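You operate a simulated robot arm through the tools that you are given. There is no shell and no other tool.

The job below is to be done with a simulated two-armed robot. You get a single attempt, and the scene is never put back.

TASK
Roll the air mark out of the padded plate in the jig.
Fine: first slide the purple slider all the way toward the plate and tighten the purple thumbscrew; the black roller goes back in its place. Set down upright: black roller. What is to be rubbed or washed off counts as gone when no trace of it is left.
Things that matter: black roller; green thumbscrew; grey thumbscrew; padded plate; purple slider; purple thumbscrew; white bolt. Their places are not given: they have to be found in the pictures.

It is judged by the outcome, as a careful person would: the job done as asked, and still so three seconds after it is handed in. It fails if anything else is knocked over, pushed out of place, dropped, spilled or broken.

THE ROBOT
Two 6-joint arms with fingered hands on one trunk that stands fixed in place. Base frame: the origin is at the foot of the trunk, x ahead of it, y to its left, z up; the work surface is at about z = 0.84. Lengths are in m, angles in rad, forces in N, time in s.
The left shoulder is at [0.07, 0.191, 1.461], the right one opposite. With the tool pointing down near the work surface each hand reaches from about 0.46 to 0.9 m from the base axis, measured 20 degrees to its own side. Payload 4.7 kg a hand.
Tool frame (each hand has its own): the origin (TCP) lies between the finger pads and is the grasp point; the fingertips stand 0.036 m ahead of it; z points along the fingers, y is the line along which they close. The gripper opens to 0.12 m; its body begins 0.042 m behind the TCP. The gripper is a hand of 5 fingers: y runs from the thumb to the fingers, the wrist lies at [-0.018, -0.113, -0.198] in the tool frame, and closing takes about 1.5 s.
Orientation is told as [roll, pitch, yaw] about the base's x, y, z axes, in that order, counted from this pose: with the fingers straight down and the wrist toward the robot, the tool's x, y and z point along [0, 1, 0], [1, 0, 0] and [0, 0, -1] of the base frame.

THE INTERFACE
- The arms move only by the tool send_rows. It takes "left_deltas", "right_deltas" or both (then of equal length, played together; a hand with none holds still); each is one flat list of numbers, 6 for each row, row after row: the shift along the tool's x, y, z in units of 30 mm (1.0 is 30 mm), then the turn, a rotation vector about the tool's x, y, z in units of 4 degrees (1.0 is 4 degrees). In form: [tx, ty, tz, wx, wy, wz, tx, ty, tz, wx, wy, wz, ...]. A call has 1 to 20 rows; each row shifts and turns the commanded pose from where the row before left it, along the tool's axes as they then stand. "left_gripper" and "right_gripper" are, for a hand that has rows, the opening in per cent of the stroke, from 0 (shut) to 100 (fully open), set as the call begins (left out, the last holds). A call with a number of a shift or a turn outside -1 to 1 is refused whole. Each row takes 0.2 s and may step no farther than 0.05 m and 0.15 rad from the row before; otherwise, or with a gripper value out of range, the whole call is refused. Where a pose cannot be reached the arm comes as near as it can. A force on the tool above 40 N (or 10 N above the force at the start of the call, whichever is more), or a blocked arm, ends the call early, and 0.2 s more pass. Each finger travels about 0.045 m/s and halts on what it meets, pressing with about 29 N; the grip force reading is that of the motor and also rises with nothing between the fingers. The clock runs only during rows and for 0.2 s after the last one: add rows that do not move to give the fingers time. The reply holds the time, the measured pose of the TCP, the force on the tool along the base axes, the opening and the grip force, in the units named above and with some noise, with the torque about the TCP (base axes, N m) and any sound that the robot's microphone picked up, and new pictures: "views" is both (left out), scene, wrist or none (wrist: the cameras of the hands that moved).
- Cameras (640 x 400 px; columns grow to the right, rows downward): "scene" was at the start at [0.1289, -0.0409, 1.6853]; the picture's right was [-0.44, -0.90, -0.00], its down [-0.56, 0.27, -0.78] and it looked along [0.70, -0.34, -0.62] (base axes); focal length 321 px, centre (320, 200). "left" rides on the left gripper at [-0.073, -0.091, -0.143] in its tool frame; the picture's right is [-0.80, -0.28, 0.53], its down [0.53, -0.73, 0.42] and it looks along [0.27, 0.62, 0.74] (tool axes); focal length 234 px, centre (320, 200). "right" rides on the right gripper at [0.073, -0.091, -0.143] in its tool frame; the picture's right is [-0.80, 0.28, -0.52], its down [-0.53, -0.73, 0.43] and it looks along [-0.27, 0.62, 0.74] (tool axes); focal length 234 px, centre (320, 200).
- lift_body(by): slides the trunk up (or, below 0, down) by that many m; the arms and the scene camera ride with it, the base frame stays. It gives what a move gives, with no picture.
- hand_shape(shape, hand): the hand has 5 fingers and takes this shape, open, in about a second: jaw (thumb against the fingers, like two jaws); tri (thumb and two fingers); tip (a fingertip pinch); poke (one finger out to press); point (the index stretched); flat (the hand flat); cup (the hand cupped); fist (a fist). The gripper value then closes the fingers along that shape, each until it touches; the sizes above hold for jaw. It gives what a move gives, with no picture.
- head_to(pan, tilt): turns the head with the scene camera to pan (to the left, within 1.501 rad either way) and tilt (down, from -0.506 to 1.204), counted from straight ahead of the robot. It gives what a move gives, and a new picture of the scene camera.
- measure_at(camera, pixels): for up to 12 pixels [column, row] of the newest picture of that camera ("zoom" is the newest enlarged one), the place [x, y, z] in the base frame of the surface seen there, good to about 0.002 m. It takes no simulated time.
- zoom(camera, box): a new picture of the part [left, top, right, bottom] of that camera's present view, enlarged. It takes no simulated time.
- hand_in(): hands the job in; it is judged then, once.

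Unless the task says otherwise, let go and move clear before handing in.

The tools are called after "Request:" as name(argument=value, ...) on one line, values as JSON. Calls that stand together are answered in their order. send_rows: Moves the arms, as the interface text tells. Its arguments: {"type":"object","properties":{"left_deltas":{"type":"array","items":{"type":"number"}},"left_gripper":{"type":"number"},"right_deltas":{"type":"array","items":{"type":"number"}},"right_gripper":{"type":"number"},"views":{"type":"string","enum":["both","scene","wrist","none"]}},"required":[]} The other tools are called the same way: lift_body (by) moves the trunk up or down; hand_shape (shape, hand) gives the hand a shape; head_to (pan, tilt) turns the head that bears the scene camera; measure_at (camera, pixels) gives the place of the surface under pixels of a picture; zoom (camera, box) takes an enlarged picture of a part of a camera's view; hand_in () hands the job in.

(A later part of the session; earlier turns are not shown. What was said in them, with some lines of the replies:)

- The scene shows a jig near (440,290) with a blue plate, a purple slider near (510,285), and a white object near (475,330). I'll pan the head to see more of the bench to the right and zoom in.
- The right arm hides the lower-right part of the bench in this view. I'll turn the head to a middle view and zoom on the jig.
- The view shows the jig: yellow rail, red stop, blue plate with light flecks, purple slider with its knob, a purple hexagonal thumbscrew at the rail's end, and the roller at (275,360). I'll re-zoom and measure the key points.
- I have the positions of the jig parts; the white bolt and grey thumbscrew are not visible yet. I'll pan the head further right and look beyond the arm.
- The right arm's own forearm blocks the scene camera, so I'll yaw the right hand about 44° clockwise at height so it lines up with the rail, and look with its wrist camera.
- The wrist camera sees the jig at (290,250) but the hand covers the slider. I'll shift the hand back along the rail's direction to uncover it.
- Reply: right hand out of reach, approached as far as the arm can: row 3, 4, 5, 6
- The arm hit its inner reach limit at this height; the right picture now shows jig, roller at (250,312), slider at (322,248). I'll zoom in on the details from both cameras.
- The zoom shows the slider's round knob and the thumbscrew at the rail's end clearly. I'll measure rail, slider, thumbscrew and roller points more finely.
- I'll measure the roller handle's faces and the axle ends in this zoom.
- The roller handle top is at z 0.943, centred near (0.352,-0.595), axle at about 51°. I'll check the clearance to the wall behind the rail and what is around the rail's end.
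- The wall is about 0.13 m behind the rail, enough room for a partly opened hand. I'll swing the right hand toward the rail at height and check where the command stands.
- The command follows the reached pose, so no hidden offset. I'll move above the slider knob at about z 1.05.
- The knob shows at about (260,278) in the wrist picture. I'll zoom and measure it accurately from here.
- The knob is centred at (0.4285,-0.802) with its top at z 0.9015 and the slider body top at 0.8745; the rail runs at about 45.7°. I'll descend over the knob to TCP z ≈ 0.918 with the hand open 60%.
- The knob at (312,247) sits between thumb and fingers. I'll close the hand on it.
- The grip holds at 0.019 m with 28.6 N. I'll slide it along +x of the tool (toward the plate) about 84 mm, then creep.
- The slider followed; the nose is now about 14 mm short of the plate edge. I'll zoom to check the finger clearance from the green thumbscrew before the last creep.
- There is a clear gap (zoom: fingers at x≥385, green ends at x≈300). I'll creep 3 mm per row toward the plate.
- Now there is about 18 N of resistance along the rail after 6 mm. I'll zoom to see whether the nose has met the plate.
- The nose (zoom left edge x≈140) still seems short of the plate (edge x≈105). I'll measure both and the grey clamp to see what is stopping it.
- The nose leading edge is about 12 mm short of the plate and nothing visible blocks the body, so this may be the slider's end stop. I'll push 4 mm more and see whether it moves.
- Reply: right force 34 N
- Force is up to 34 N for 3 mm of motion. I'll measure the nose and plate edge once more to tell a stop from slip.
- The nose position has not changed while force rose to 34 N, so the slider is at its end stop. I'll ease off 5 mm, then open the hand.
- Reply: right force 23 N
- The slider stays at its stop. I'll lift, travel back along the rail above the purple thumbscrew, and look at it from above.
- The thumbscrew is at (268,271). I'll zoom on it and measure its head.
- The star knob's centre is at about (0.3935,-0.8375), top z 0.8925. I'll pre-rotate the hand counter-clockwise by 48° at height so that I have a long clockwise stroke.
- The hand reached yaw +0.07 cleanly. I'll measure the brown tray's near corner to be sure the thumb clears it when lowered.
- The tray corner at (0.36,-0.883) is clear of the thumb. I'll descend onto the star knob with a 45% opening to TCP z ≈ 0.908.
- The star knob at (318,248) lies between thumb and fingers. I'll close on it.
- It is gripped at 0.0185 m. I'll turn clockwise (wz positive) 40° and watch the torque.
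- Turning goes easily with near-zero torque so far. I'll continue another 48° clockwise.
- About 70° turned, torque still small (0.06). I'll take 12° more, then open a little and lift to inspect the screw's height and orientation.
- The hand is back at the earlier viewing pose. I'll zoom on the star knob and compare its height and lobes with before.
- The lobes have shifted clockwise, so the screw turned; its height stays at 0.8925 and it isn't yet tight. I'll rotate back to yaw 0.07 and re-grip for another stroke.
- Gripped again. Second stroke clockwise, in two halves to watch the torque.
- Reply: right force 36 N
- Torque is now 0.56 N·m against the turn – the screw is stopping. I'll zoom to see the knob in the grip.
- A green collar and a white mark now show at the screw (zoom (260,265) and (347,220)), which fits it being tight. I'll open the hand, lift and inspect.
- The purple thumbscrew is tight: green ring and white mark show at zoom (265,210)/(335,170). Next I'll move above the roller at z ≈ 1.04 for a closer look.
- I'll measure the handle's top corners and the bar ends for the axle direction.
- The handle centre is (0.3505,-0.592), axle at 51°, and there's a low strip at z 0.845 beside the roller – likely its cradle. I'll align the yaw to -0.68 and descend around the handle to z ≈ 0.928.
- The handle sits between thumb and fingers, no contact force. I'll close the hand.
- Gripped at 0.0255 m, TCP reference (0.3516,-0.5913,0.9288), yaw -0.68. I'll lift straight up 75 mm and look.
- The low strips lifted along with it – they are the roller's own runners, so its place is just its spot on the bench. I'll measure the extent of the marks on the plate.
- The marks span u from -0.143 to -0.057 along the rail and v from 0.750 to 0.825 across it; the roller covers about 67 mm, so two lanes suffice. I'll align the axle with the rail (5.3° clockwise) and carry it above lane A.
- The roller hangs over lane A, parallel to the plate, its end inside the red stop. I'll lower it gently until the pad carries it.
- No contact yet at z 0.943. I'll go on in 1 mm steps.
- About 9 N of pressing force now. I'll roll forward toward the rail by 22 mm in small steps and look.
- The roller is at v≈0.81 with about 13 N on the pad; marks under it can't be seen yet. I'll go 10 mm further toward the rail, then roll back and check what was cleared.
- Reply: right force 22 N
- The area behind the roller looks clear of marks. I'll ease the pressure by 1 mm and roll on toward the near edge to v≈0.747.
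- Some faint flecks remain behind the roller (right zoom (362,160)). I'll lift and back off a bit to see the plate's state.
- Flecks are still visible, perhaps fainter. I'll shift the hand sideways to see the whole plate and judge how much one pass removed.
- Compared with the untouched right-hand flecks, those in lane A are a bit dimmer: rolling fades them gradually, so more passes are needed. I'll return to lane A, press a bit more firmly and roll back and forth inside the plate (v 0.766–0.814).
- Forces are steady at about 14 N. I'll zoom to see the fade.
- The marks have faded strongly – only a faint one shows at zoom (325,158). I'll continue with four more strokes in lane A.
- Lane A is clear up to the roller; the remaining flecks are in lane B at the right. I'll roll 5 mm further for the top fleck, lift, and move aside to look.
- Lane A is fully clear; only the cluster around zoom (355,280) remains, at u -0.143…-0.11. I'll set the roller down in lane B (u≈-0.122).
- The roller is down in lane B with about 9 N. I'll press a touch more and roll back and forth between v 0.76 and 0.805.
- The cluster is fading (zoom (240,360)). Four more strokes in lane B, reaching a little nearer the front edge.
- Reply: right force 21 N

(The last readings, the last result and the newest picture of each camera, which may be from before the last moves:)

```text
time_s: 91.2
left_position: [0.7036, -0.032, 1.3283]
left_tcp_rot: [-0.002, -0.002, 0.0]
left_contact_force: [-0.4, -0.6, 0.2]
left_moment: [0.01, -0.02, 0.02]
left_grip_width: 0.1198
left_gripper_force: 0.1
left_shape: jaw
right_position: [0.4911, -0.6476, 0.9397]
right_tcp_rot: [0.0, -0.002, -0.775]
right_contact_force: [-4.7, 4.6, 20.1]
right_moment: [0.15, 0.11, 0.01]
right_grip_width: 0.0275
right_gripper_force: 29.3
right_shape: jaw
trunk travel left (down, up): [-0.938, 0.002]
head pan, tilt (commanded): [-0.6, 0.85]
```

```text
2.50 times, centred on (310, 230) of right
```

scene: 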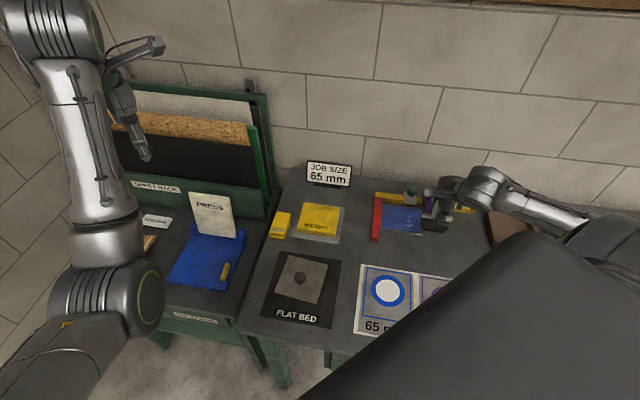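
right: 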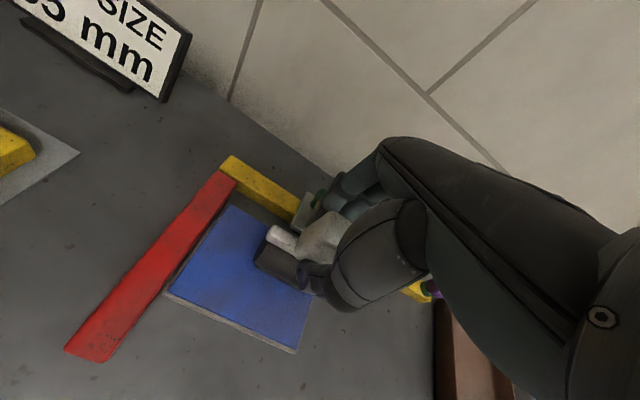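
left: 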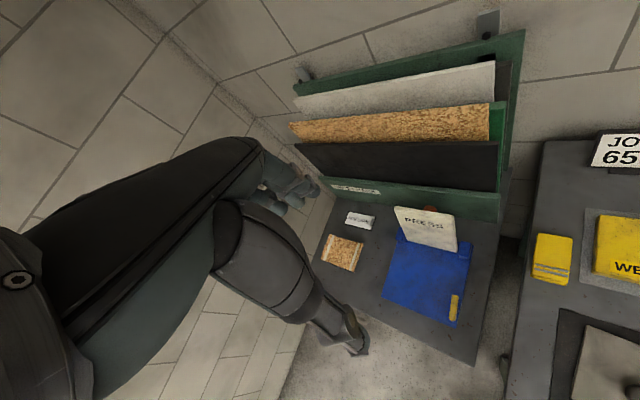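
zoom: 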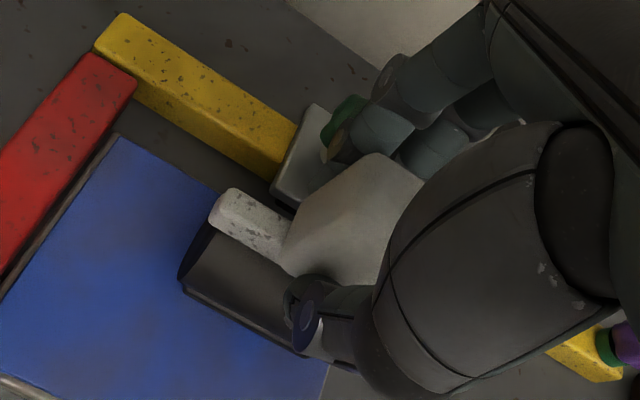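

No flecks are visible now. I'll make one last backward stroke, lift, move aside and inspect the whole pad closely.

Request:
send_rows(right_deltas=[0, -0.41, 0, 0, 0, 0, 0, -0.41, 0, 0, 0, 0, 0, -0.41, 0, 0, 0, 0, 0, -0.41, 0, 0, 0, 0, 0, 0, 0, 0, 0, 0, 0, 0, -0.3, 0, 0, 0, 0, 0, -0.6, 0, 0, 0, 0, 0, -0.8, 0, 0, 0, -0.8, -0.5, -0.35, 0, 0, 0, -0.9, -0.6, 0, 0, 0, 0, -0.9, -0.6, 0, 0, 0, 0, 0, 0, 0, 0, 0, 0], views="both")

Request:
zoom(camera="scene", box=[370, 190, 440, 235])

Request:
zoom(camera="right", box=[150, 130, 310, 260])

```text
time_s: 93.8
left_position: [0.7086, -0.0352, 1.3263]
left_tcp_rot: [-0.001, 0.002, -0.001]
left_contact_force: [0.5, -0.2, -0.1]
left_moment: [0.0, 0.05, -0.01]
left_grip_width: 0.1195
left_gripper_force: 0.1
left_shape: jaw
right_position: [0.3652, -0.6376, 0.9974]
right_tcp_rot: [0.0, 0.002, -0.773]
right_contact_force: [0.5, -0.6, -0.6]
right_moment: [-0.01, -0.02, -0.01]
right_grip_width: 0.0267
right_gripper_force: 29.1
right_shape: jaw
trunk travel left (down, up): [-0.938, 0.002]
head pan, tilt (commanded): [-0.6, 0.85]
```

scene: 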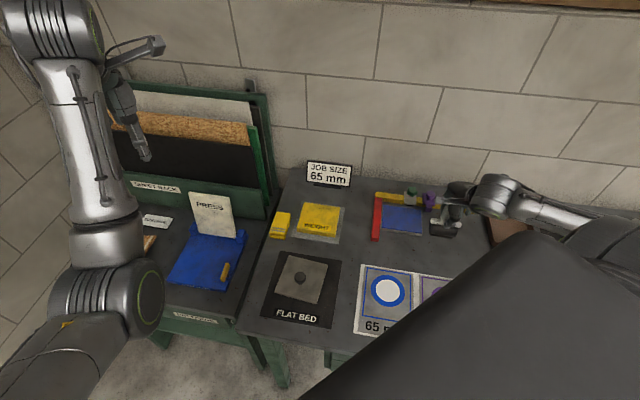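
right: 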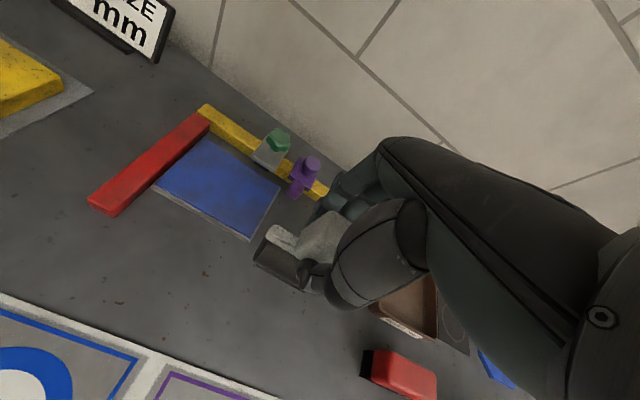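

```text
8.89 times, centred on (405, 212) of scene
```

zoom: 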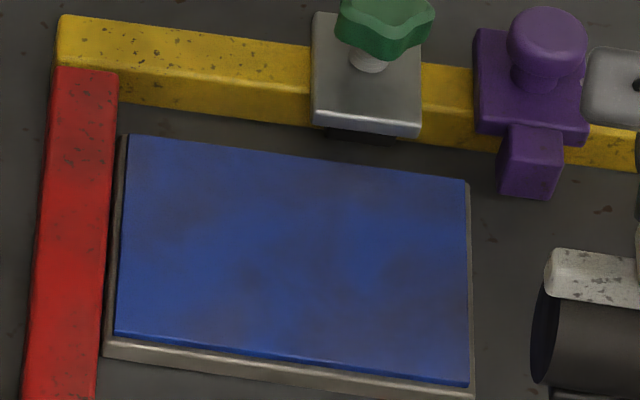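

```text
3.08 times, centred on (230, 195) of right
```

zoom: 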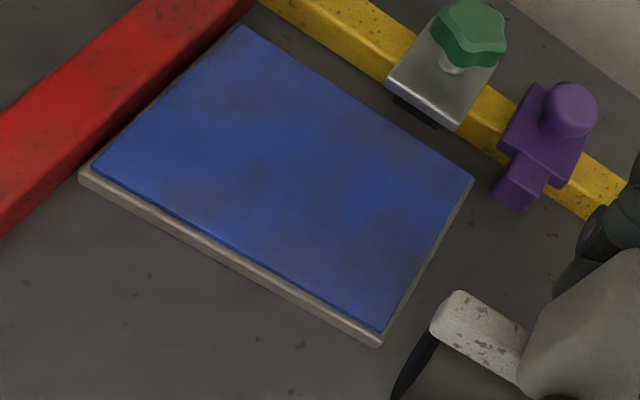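

The pad looks clear. I'll zoom in tighter to check for any faint trace before putting the roller back.

Request:
zoom(camera="scene", box=[382, 203, 424, 233])

Request:
zoom(camera="right", box=[170, 140, 270, 240])

```text
13.33 times, centred on (403, 218) of scene
```

zoom: 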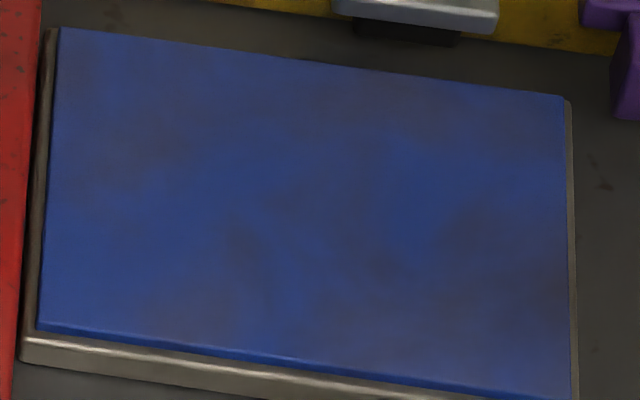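

```text
4.00 times, centred on (220, 190) of right
```

zoom: 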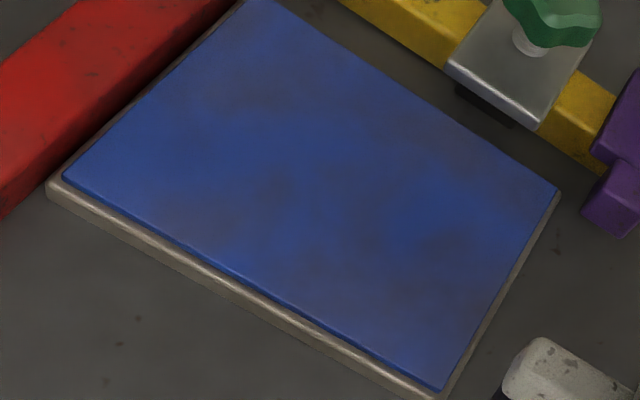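

No trace remains, and slider and thumbscrew are unchanged. I'll bring the roller back above its place at (0.3516,-0.5913), yaw -0.68.

Request:
send_rows(right_deltas=[0, 0, 0, 0, 0, -0.67, 0, 0, 0, 0, 0, -0.66, 0.46, -0.66, 0, 0, 0, 0, 0.454, -0.66, 0, 0, 0, 0, 0, 0, 0, 0, 0, 0, 0, 0, 0, 0, 0, 0], views="both")

Request:
zoom(camera="scene", box=[400, 200, 480, 250])

Request:
measure_at(camera="zoom", pixels=[[320, 200], [400, 200], [200, 260], [330, 290], [250, 230], [480, 250]])

```text
time_s: 95.2
left_position: [0.708, -0.0348, 1.327]
left_tcp_rot: [0.002, -0.002, 0.0]
left_contact_force: [-0.8, -0.4, -0.2]
left_moment: [-0.01, 0.02, -0.03]
left_grip_width: 0.1198
left_gripper_force: 0.0
left_shape: jaw
right_position: [0.3529, -0.5895, 1.0015]
right_tcp_rot: [0.0, 0.001, -0.681]
right_contact_force: [-0.2, -0.5, -1.3]
right_moment: [0.02, -0.01, 0.01]
right_grip_width: 0.0267
right_gripper_force: 29.1
right_shape: jaw
trunk travel left (down, up): [-0.938, 0.002]
head pan, tilt (commanded): [-0.6, 0.85]
```

scene: 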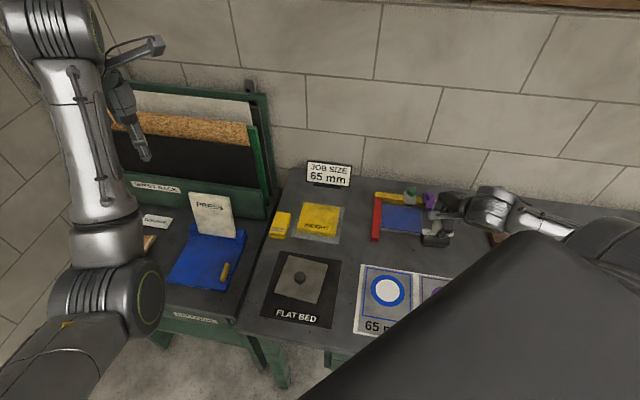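
right: 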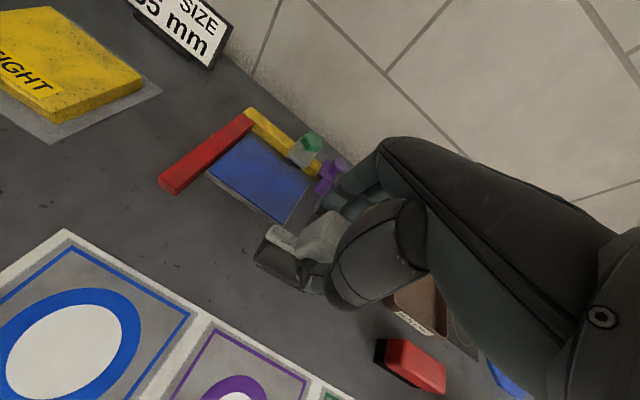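

```text
8.00 times, centred on (440, 225) of scene
```

zoom: 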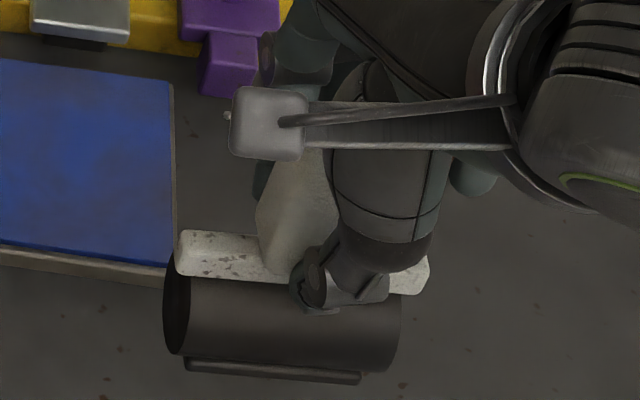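

```text
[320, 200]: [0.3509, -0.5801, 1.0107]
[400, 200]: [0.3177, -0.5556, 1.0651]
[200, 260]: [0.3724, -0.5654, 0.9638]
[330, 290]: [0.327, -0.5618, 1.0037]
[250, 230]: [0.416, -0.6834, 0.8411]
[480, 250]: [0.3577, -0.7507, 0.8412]
```

I'll measure the bar end and runner to see whether the roller shifted or tilted in the grip.

Request:
measure_at(camera="zoom", pixels=[[185, 238], [182, 268], [425, 262], [415, 288], [235, 240], [195, 362], [355, 380], [170, 300], [175, 350], [390, 370], [290, 160], [262, 200]])

Request:
zoom(camera="right", box=[230, 200, 350, 310])

Request:
measure_at(camera="zoom", pixels=[[210, 130], [190, 175], [330, 190], [300, 220], [135, 290], [150, 310], [140, 340], [300, 400], [330, 130], [400, 100], [180, 250], [290, 300]])

```text
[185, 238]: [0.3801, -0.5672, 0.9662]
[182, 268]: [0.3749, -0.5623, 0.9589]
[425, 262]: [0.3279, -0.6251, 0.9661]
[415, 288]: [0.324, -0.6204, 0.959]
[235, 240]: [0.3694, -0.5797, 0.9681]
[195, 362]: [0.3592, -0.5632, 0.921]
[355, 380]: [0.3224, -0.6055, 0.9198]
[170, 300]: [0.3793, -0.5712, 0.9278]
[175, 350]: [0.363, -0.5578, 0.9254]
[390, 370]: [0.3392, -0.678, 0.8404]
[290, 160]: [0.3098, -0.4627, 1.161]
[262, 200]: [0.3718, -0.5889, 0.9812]
```

```text
3.64 times, centred on (290, 255) of right
```

zoom: 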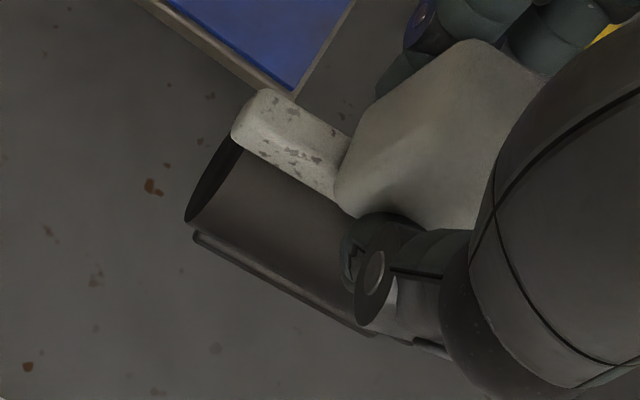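

```text
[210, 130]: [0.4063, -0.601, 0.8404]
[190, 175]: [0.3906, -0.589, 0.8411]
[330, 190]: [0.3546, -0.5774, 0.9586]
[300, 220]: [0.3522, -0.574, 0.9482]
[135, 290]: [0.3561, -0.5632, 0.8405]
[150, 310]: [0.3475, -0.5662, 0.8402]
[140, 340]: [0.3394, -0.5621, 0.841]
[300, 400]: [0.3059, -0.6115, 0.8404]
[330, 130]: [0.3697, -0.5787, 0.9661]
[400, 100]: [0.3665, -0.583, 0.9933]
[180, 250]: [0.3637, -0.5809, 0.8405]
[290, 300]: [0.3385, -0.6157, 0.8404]
```

The roller is upright in the grip, about 2° and 2 mm off its original stance. I'll correct that small offset and lower it to just above the bench.

Request:
send_rows(right_deltas=[0, -0.07, 0, 0, 0, -0.4, 0, 0, 0.6, 0, 0, 0, 0, 0, 0.6, 0, 0, 0, 0, 0, 0.6, 0, 0, 0, 0, 0, 0.3, 0, 0, 0, 0, 0, 0.1, 0, 0, 0, 0, 0, 0, 0, 0, 0], views="none")

Request:
send_rows(right_deltas=[0, 0, 0.06, 0, 0, 0, 0, 0, 0.06, 0, 0, 0, 0, 0, 0.04, 0, 0, 0, 0, 0, 0, 0, 0, 0], views="wrist")

```text
time_s: 96.8
left_position: [0.707, -0.0349, 1.324]
left_tcp_rot: [0.0, 0.0, -0.001]
left_contact_force: [0.8, 0.1, 0.9]
left_moment: [0.02, -0.04, -0.02]
left_grip_width: 0.1197
left_gripper_force: 0.0
left_shape: jaw
right_position: [0.3506, -0.5886, 0.9339]
right_tcp_rot: [0.001, 0.003, -0.654]
right_contact_force: [-0.5, -0.2, -1.7]
right_moment: [-0.01, 0.04, 0.0]
right_grip_width: 0.0265
right_gripper_force: 29.0
right_shape: jaw
trunk travel left (down, up): [-0.938, 0.002]
head pan, tilt (commanded): [-0.6, 0.85]
```

```text
time_s: 97.8
left_position: [0.7076, -0.0358, 1.3254]
left_tcp_rot: [0.0, 0.0, 0.001]
left_contact_force: [-0.5, 0.4, -0.7]
left_moment: [0.0, 0.06, -0.01]
left_grip_width: 0.1194
left_gripper_force: 0.0
left_shape: jaw
right_position: [0.351, -0.5876, 0.9297]
right_tcp_rot: [-0.001, 0.002, -0.653]
right_contact_force: [0.2, -0.6, -1.5]
right_moment: [0.01, 0.03, -0.01]
right_grip_width: 0.0268
right_gripper_force: 28.9
right_shape: jaw
trunk travel left (down, up): [-0.938, 0.002]
head pan, tilt (commanded): [-0.6, 0.85]
```

right: 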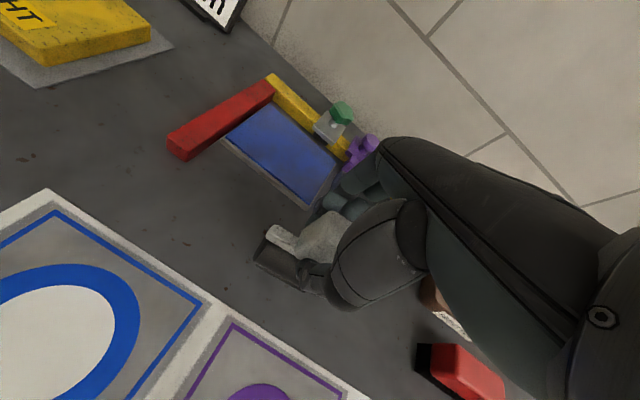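

Still 2 mm above contact. I'll measure the bar and runner now against their original positions.

Request:
zoom(camera="scene", box=[400, 220, 464, 260])

Request:
measure_at(camera="zoom", pixels=[[175, 255], [450, 275], [180, 330], [415, 350], [180, 248], [165, 290], [460, 300], [200, 245], [170, 270], [455, 265]])

```text
10.00 times, centred on (432, 240) of scene
```

zoom: 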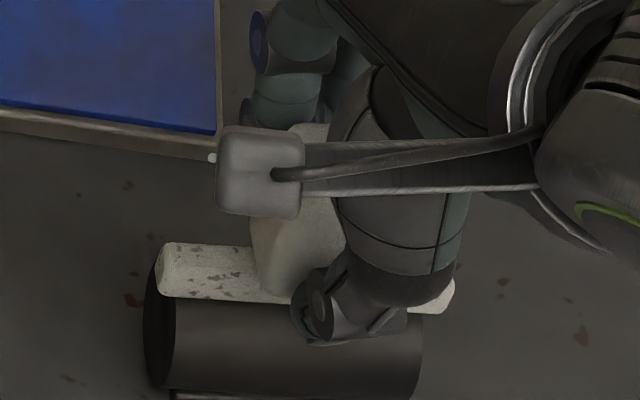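

```text
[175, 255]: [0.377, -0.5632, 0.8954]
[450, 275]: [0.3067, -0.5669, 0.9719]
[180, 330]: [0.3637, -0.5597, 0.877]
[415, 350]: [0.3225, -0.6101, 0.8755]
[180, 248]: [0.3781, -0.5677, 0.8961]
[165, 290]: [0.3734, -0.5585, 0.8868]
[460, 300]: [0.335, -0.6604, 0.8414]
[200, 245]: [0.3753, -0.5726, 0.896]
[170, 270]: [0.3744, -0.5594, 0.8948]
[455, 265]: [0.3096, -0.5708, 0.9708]
```

By comparison with the original picture the roller is about 3 mm toward the robot; I'll shift it that much, undo half the turn, and lower on in 1 mm steps.

Request:
send_rows(right_deltas=[-0.06, 0.1, 0, 0, 0, 0.2, 0, 0, 0, 0, 0, 0, 0, 0, 0.035, 0, 0, 0, 0, 0, 0.035, 0, 0, 0, 0, 0, 0, 0, 0, 0], views="none")

Request:
zoom(camera="scene", box=[400, 220, 464, 260])

```text
time_s: 99.0
left_position: [0.7068, -0.0345, 1.3269]
left_tcp_rot: [0.001, 0.0, 0.001]
left_contact_force: [-0.9, -0.1, 0.2]
left_moment: [0.01, 0.0, 0.0]
left_grip_width: 0.1195
left_gripper_force: 0.1
left_shape: jaw
right_position: [0.3509, -0.5907, 0.927]
right_tcp_rot: [-0.001, 0.002, -0.667]
right_contact_force: [-0.5, 0.9, -2.3]
right_moment: [0.01, 0.02, -0.02]
right_grip_width: 0.0267
right_gripper_force: 29.1
right_shape: jaw
trunk travel left (down, up): [-0.938, 0.002]
head pan, tilt (commanded): [-0.6, 0.85]
```

```text
10.00 times, centred on (432, 240) of scene
```

zoom: 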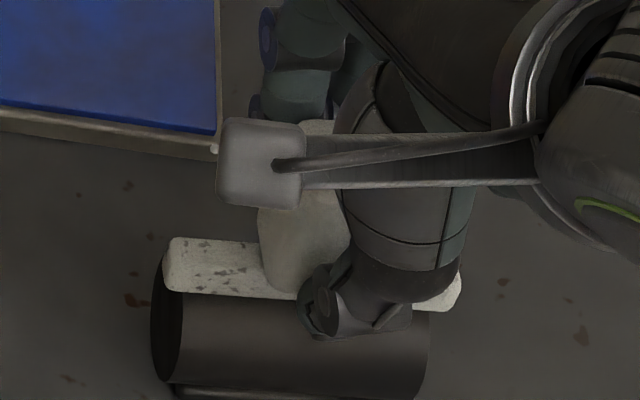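

The roller now overlays its original outline within about 1 mm. I'll lower the last bit until the bench takes the weight.

Request:
send_rows(right_deltas=[0, 0, 0.03, 0, 0, 0, 0, 0, 0, 0, 0, 0], views="none")

Request:
send_rows(right_deltas=[0, 0, 0.03, 0, 0, 0, 0, 0, 0, 0, 0, 0], views="none")

```text
time_s: 99.6
left_position: [0.706, -0.0337, 1.3269]
left_tcp_rot: [0.0, -0.002, 0.0]
left_contact_force: [-1.0, 0.7, -0.1]
left_moment: [0.0, 0.02, 0.01]
left_grip_width: 0.1195
left_gripper_force: 0.0
left_shape: jaw
right_position: [0.3505, -0.591, 0.9254]
right_tcp_rot: [0.001, -0.001, -0.667]
right_contact_force: [-3.3, -0.3, 7.7]
right_moment: [-0.09, 0.0, -0.03]
right_grip_width: 0.0272
right_gripper_force: 29.5
right_shape: jaw
trunk travel left (down, up): [-0.938, 0.002]
head pan, tilt (commanded): [-0.6, 0.85]
```

```text
time_s: 100.2
left_position: [0.7057, -0.0346, 1.3272]
left_tcp_rot: [-0.002, -0.001, -0.001]
left_contact_force: [0.2, 0.2, -0.1]
left_moment: [-0.01, 0.0, 0.0]
left_grip_width: 0.1196
left_gripper_force: 0.0
left_shape: jaw
right_position: [0.3509, -0.5909, 0.9262]
right_tcp_rot: [-0.001, 0.001, -0.666]
right_contact_force: [-0.9, -1.8, 6.9]
right_moment: [-0.11, -0.03, -0.02]
right_grip_width: 0.0267
right_gripper_force: 29.0
right_shape: jaw
trunk travel left (down, up): [-0.938, 0.002]
head pan, tilt (commanded): [-0.6, 0.85]
```

The bench carries the roller (about 8 N). I'll ease by 0.6 mm and open the hand.

Request:
send_rows(right_deltas=[0, 0, -0.02, 0, 0, 0, 0, 0, 0, 0, 0, 0], views="none")

Request:
send_rows(right_deltas=[0, 0, 0, 0, 0, 0, 0, 0, 0, 0, 0, 0, 0, 0, 0, 0, 0, 0, 0, 0, 0, 0, 0, 0, 0, 0, 0, 0, 0, 0, 0, 0, 0, 0, 0, 0], right_gripper=70, views="both")

Request:
zoom(camera="scene", box=[400, 220, 464, 260])

```text
time_s: 100.8
left_position: [0.7062, -0.0336, 1.3264]
left_tcp_rot: [0.001, 0.0, -0.002]
left_contact_force: [0.2, -0.4, 1.0]
left_moment: [-0.01, -0.03, 0.01]
left_grip_width: 0.1198
left_gripper_force: 0.1
left_shape: jaw
right_position: [0.3518, -0.5901, 0.927]
right_tcp_rot: [0.0, 0.002, -0.667]
right_contact_force: [-1.9, -1.6, 2.5]
right_moment: [-0.05, -0.02, -0.03]
right_grip_width: 0.027
right_gripper_force: 29.3
right_shape: jaw
trunk travel left (down, up): [-0.938, 0.002]
head pan, tilt (commanded): [-0.6, 0.85]
```

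```text
time_s: 102.2
left_position: [0.7066, -0.0351, 1.3253]
left_tcp_rot: [0.001, 0.0, 0.0]
left_contact_force: [0.0, -0.4, 0.1]
left_moment: [-0.02, 0.02, 0.0]
left_grip_width: 0.1196
left_gripper_force: 0.0
left_shape: jaw
right_position: [0.3521, -0.5911, 0.927]
right_tcp_rot: [0.001, 0.001, -0.668]
right_contact_force: [-0.5, -0.2, 0.7]
right_moment: [-0.01, 0.01, -0.03]
right_grip_width: 0.0837
right_gripper_force: 0.0
right_shape: jaw
trunk travel left (down, up): [-0.938, 0.002]
head pan, tilt (commanded): [-0.6, 0.85]
```

scene: 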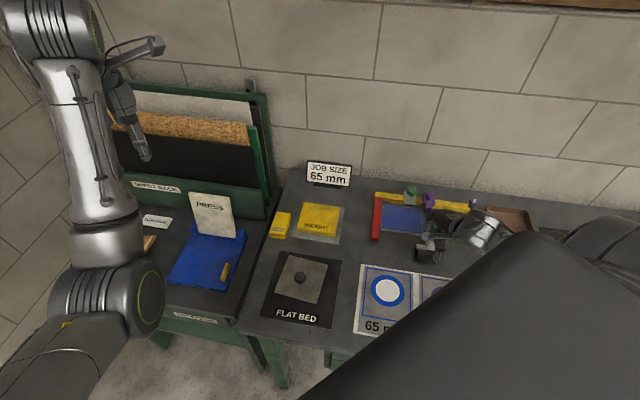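
right: 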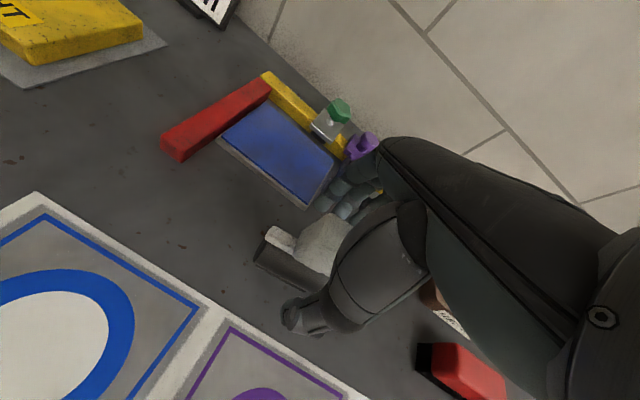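

```text
10.00 times, centred on (432, 240) of scene
```

zoom: 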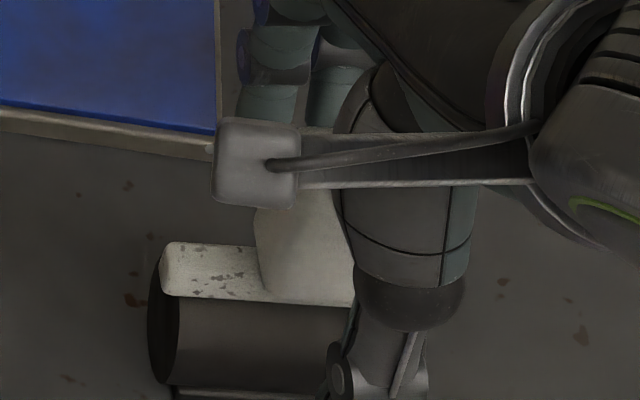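

The roller stands on its own, hand open at 0.084 m. I'll lift straight up and then move clear.

Request:
send_rows(right_deltas=[0, 0, -0.3, 0, 0, 0, 0, 0, -0.7, 0, 0, 0, 0, 0, -1, 0, 0, 0, 0, 0, -1, 0, 0, 0, 0, 0, -1, 0, 0, 0, 0, 0, -0.5, 0, 0, 0, 0, 0, 0, 0, 0, 0], views="both")

Request:
zoom(camera="scene", box=[400, 220, 464, 260])

Request:
zoom(camera="right", box=[210, 235, 310, 315])

```text
time_s: 103.8
left_position: [0.7084, -0.0368, 1.3261]
left_tcp_rot: [-0.001, 0.0, 0.0]
left_contact_force: [0.0, 0.9, 0.3]
left_moment: [-0.01, -0.01, 0.0]
left_grip_width: 0.1195
left_gripper_force: 0.0
left_shape: jaw
right_position: [0.3516, -0.5904, 1.0596]
right_tcp_rot: [-0.001, 0.003, -0.666]
right_contact_force: [0.2, -0.2, -0.4]
right_moment: [0.01, 0.02, -0.02]
right_grip_width: 0.0838
right_gripper_force: 0.0
right_shape: jaw
trunk travel left (down, up): [-0.938, 0.002]
head pan, tilt (commanded): [-0.6, 0.85]
```

scene: 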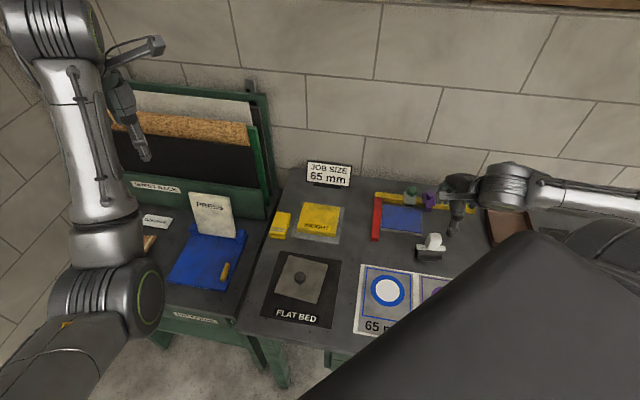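
right: 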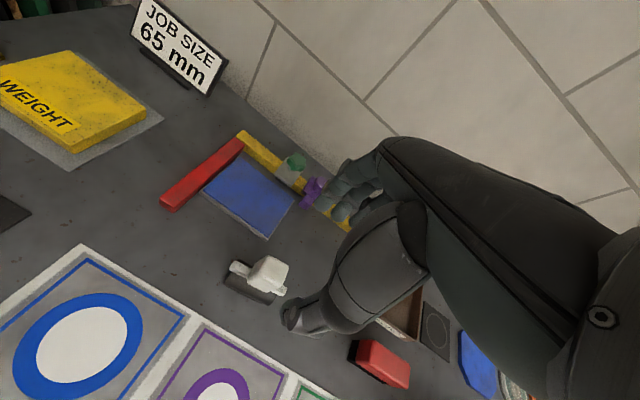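

```text
10.00 times, centred on (432, 240) of scene
```

zoom: 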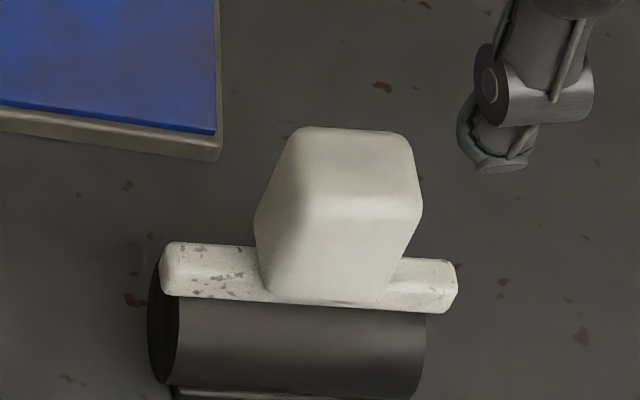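

```text
5.00 times, centred on (260, 275) of right
```

zoom: 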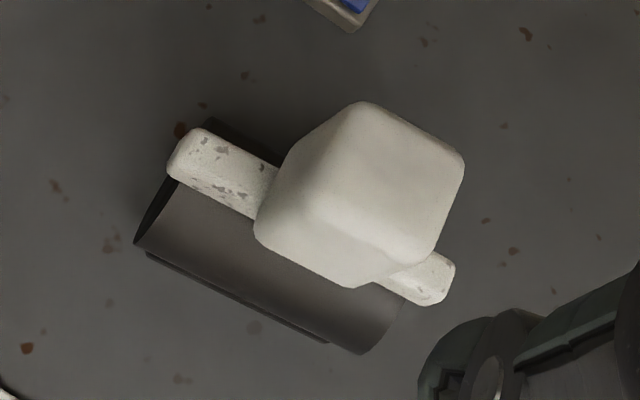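

The roller's outline matches the original picture almost exactly and it stands upright. I'll raise the hand clear and do a final check of the jig.

Request:
send_rows(right_deltas=[0, 0, -1, 0, 0, 0, 0.5, 0.3, -0.9, 0, 0, 0, 0.7, 0.5, -0.7, 0, 0, 0, 0.8, 0.5, -0.6, 0, 0, 0, 0.9, 0.3, -0.5, 0, 0, 0, 0.9, 0, -0.5, 0, 0, 0, 0.5, 0, -0.3, 0, 0, 0, 0, 0, 0, 0, 0, 0], views="both")

Request:
zoom(camera="scene", box=[360, 170, 500, 270])

Request:
zoom(camera="scene", box=[400, 180, 490, 236])

```text
time_s: 105.6
left_position: [0.7074, -0.0355, 1.3261]
left_tcp_rot: [0.0, -0.001, 0.0]
left_contact_force: [0.9, 0.1, -0.6]
left_moment: [0.01, -0.01, -0.01]
left_grip_width: 0.1198
left_gripper_force: 0.0
left_shape: jaw
right_position: [0.4695, -0.5201, 1.195]
right_tcp_rot: [0.001, 0.001, -0.668]
right_contact_force: [0.1, 0.3, 0.3]
right_moment: [-0.02, 0.01, 0.0]
right_grip_width: 0.0836
right_gripper_force: 0.1
right_shape: jaw
trunk travel left (down, up): [-0.938, 0.002]
head pan, tilt (commanded): [-0.6, 0.85]
```

scene: 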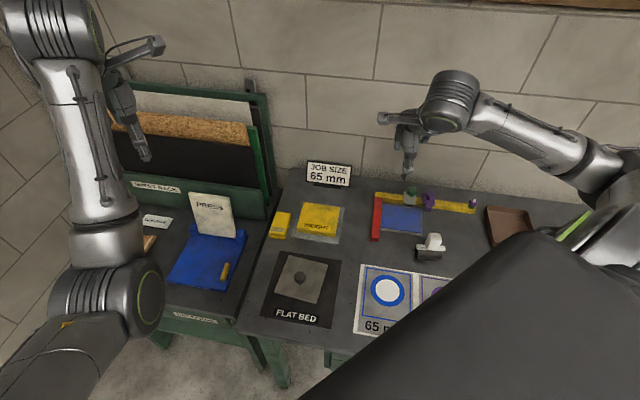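
right: 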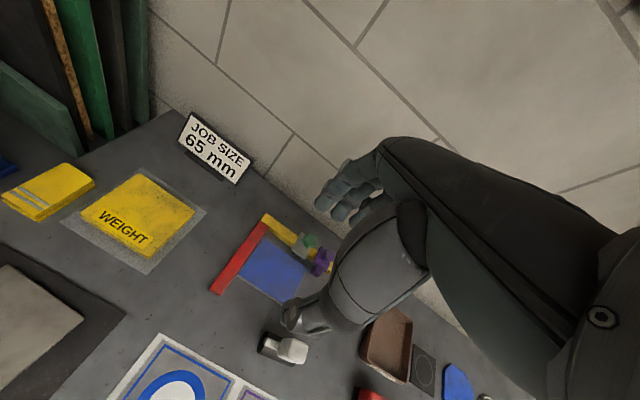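

```text
4.00 times, centred on (430, 220) of scene
```

zoom: 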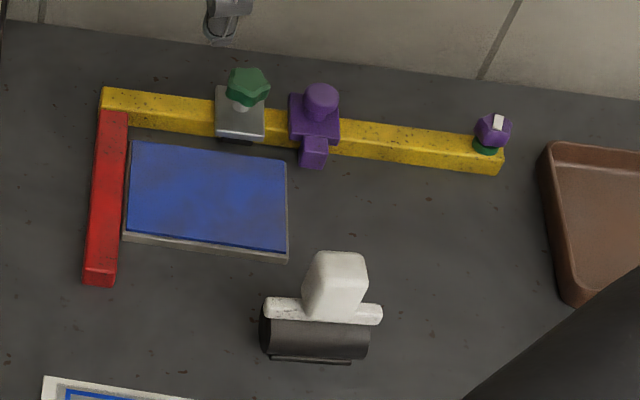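

```text
7.11 times, centred on (445, 208) of scene
```

zoom: 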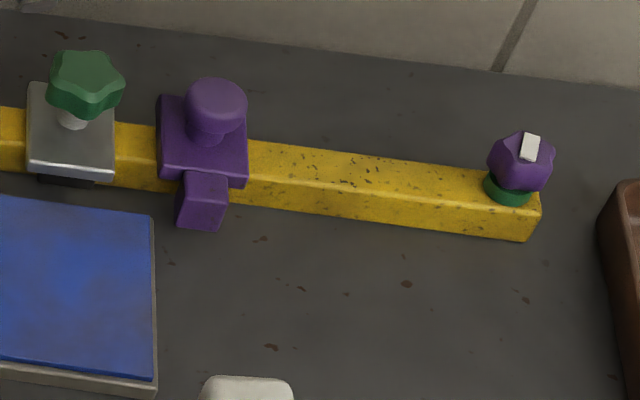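

All looks right: pad clean, slider at its stop, thumbscrew showing its green ring, roller back. I'll make one last measurement of slider and plate to confirm nothing has drifted.

Request:
measure_at(camera="zoom", pixels=[[162, 105], [160, 165], [185, 185], [182, 215], [150, 225], [150, 370], [110, 150], [112, 175], [215, 95], [515, 150], [85, 65], [240, 180]])

```text
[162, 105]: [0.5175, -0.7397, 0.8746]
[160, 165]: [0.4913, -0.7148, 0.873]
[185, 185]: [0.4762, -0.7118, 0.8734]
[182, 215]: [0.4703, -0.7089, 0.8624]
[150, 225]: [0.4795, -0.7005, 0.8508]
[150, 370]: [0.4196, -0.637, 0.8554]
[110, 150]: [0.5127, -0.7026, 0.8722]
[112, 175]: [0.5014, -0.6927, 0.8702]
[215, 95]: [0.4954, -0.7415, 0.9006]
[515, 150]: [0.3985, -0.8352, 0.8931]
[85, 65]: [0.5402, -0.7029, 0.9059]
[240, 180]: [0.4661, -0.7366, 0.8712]
```

The slider sits where it stopped (within 1 mm), the plate corners are unchanged at (0.42,-0.637), and the hands are clear. I'm handing the job in.

Request:
hand_in()

```text
The job is handed in.
```

The job is done and handed in, and nothing else on the bench was disturbed. Here is how each part stands:

- **Purple slider:** I slid it about 90 mm toward the plate until it hit a hard stop. It would not move further at 34 N. Its nose sits about 12 mm short of the plate edge. I couldn't see what was stopping it, so I took this as the end of its travel.
- **Purple thumbscrew:** I turned it clockwise until it stopped firmly. A green ring and a white mark appeared on it, which I read as the tight position.
- **Padded plate:** I rolled it in two lanes until close-up views from both cameras showed no trace of the marks. The plate did not move.
- **Black roller:** It is back in its place, standing upright, within about 1 mm of where it was.

I never found the grey thumbscrew or the white bolt in the pictures. The right arm hid part of the bench throughout, and the job did not need either of them.
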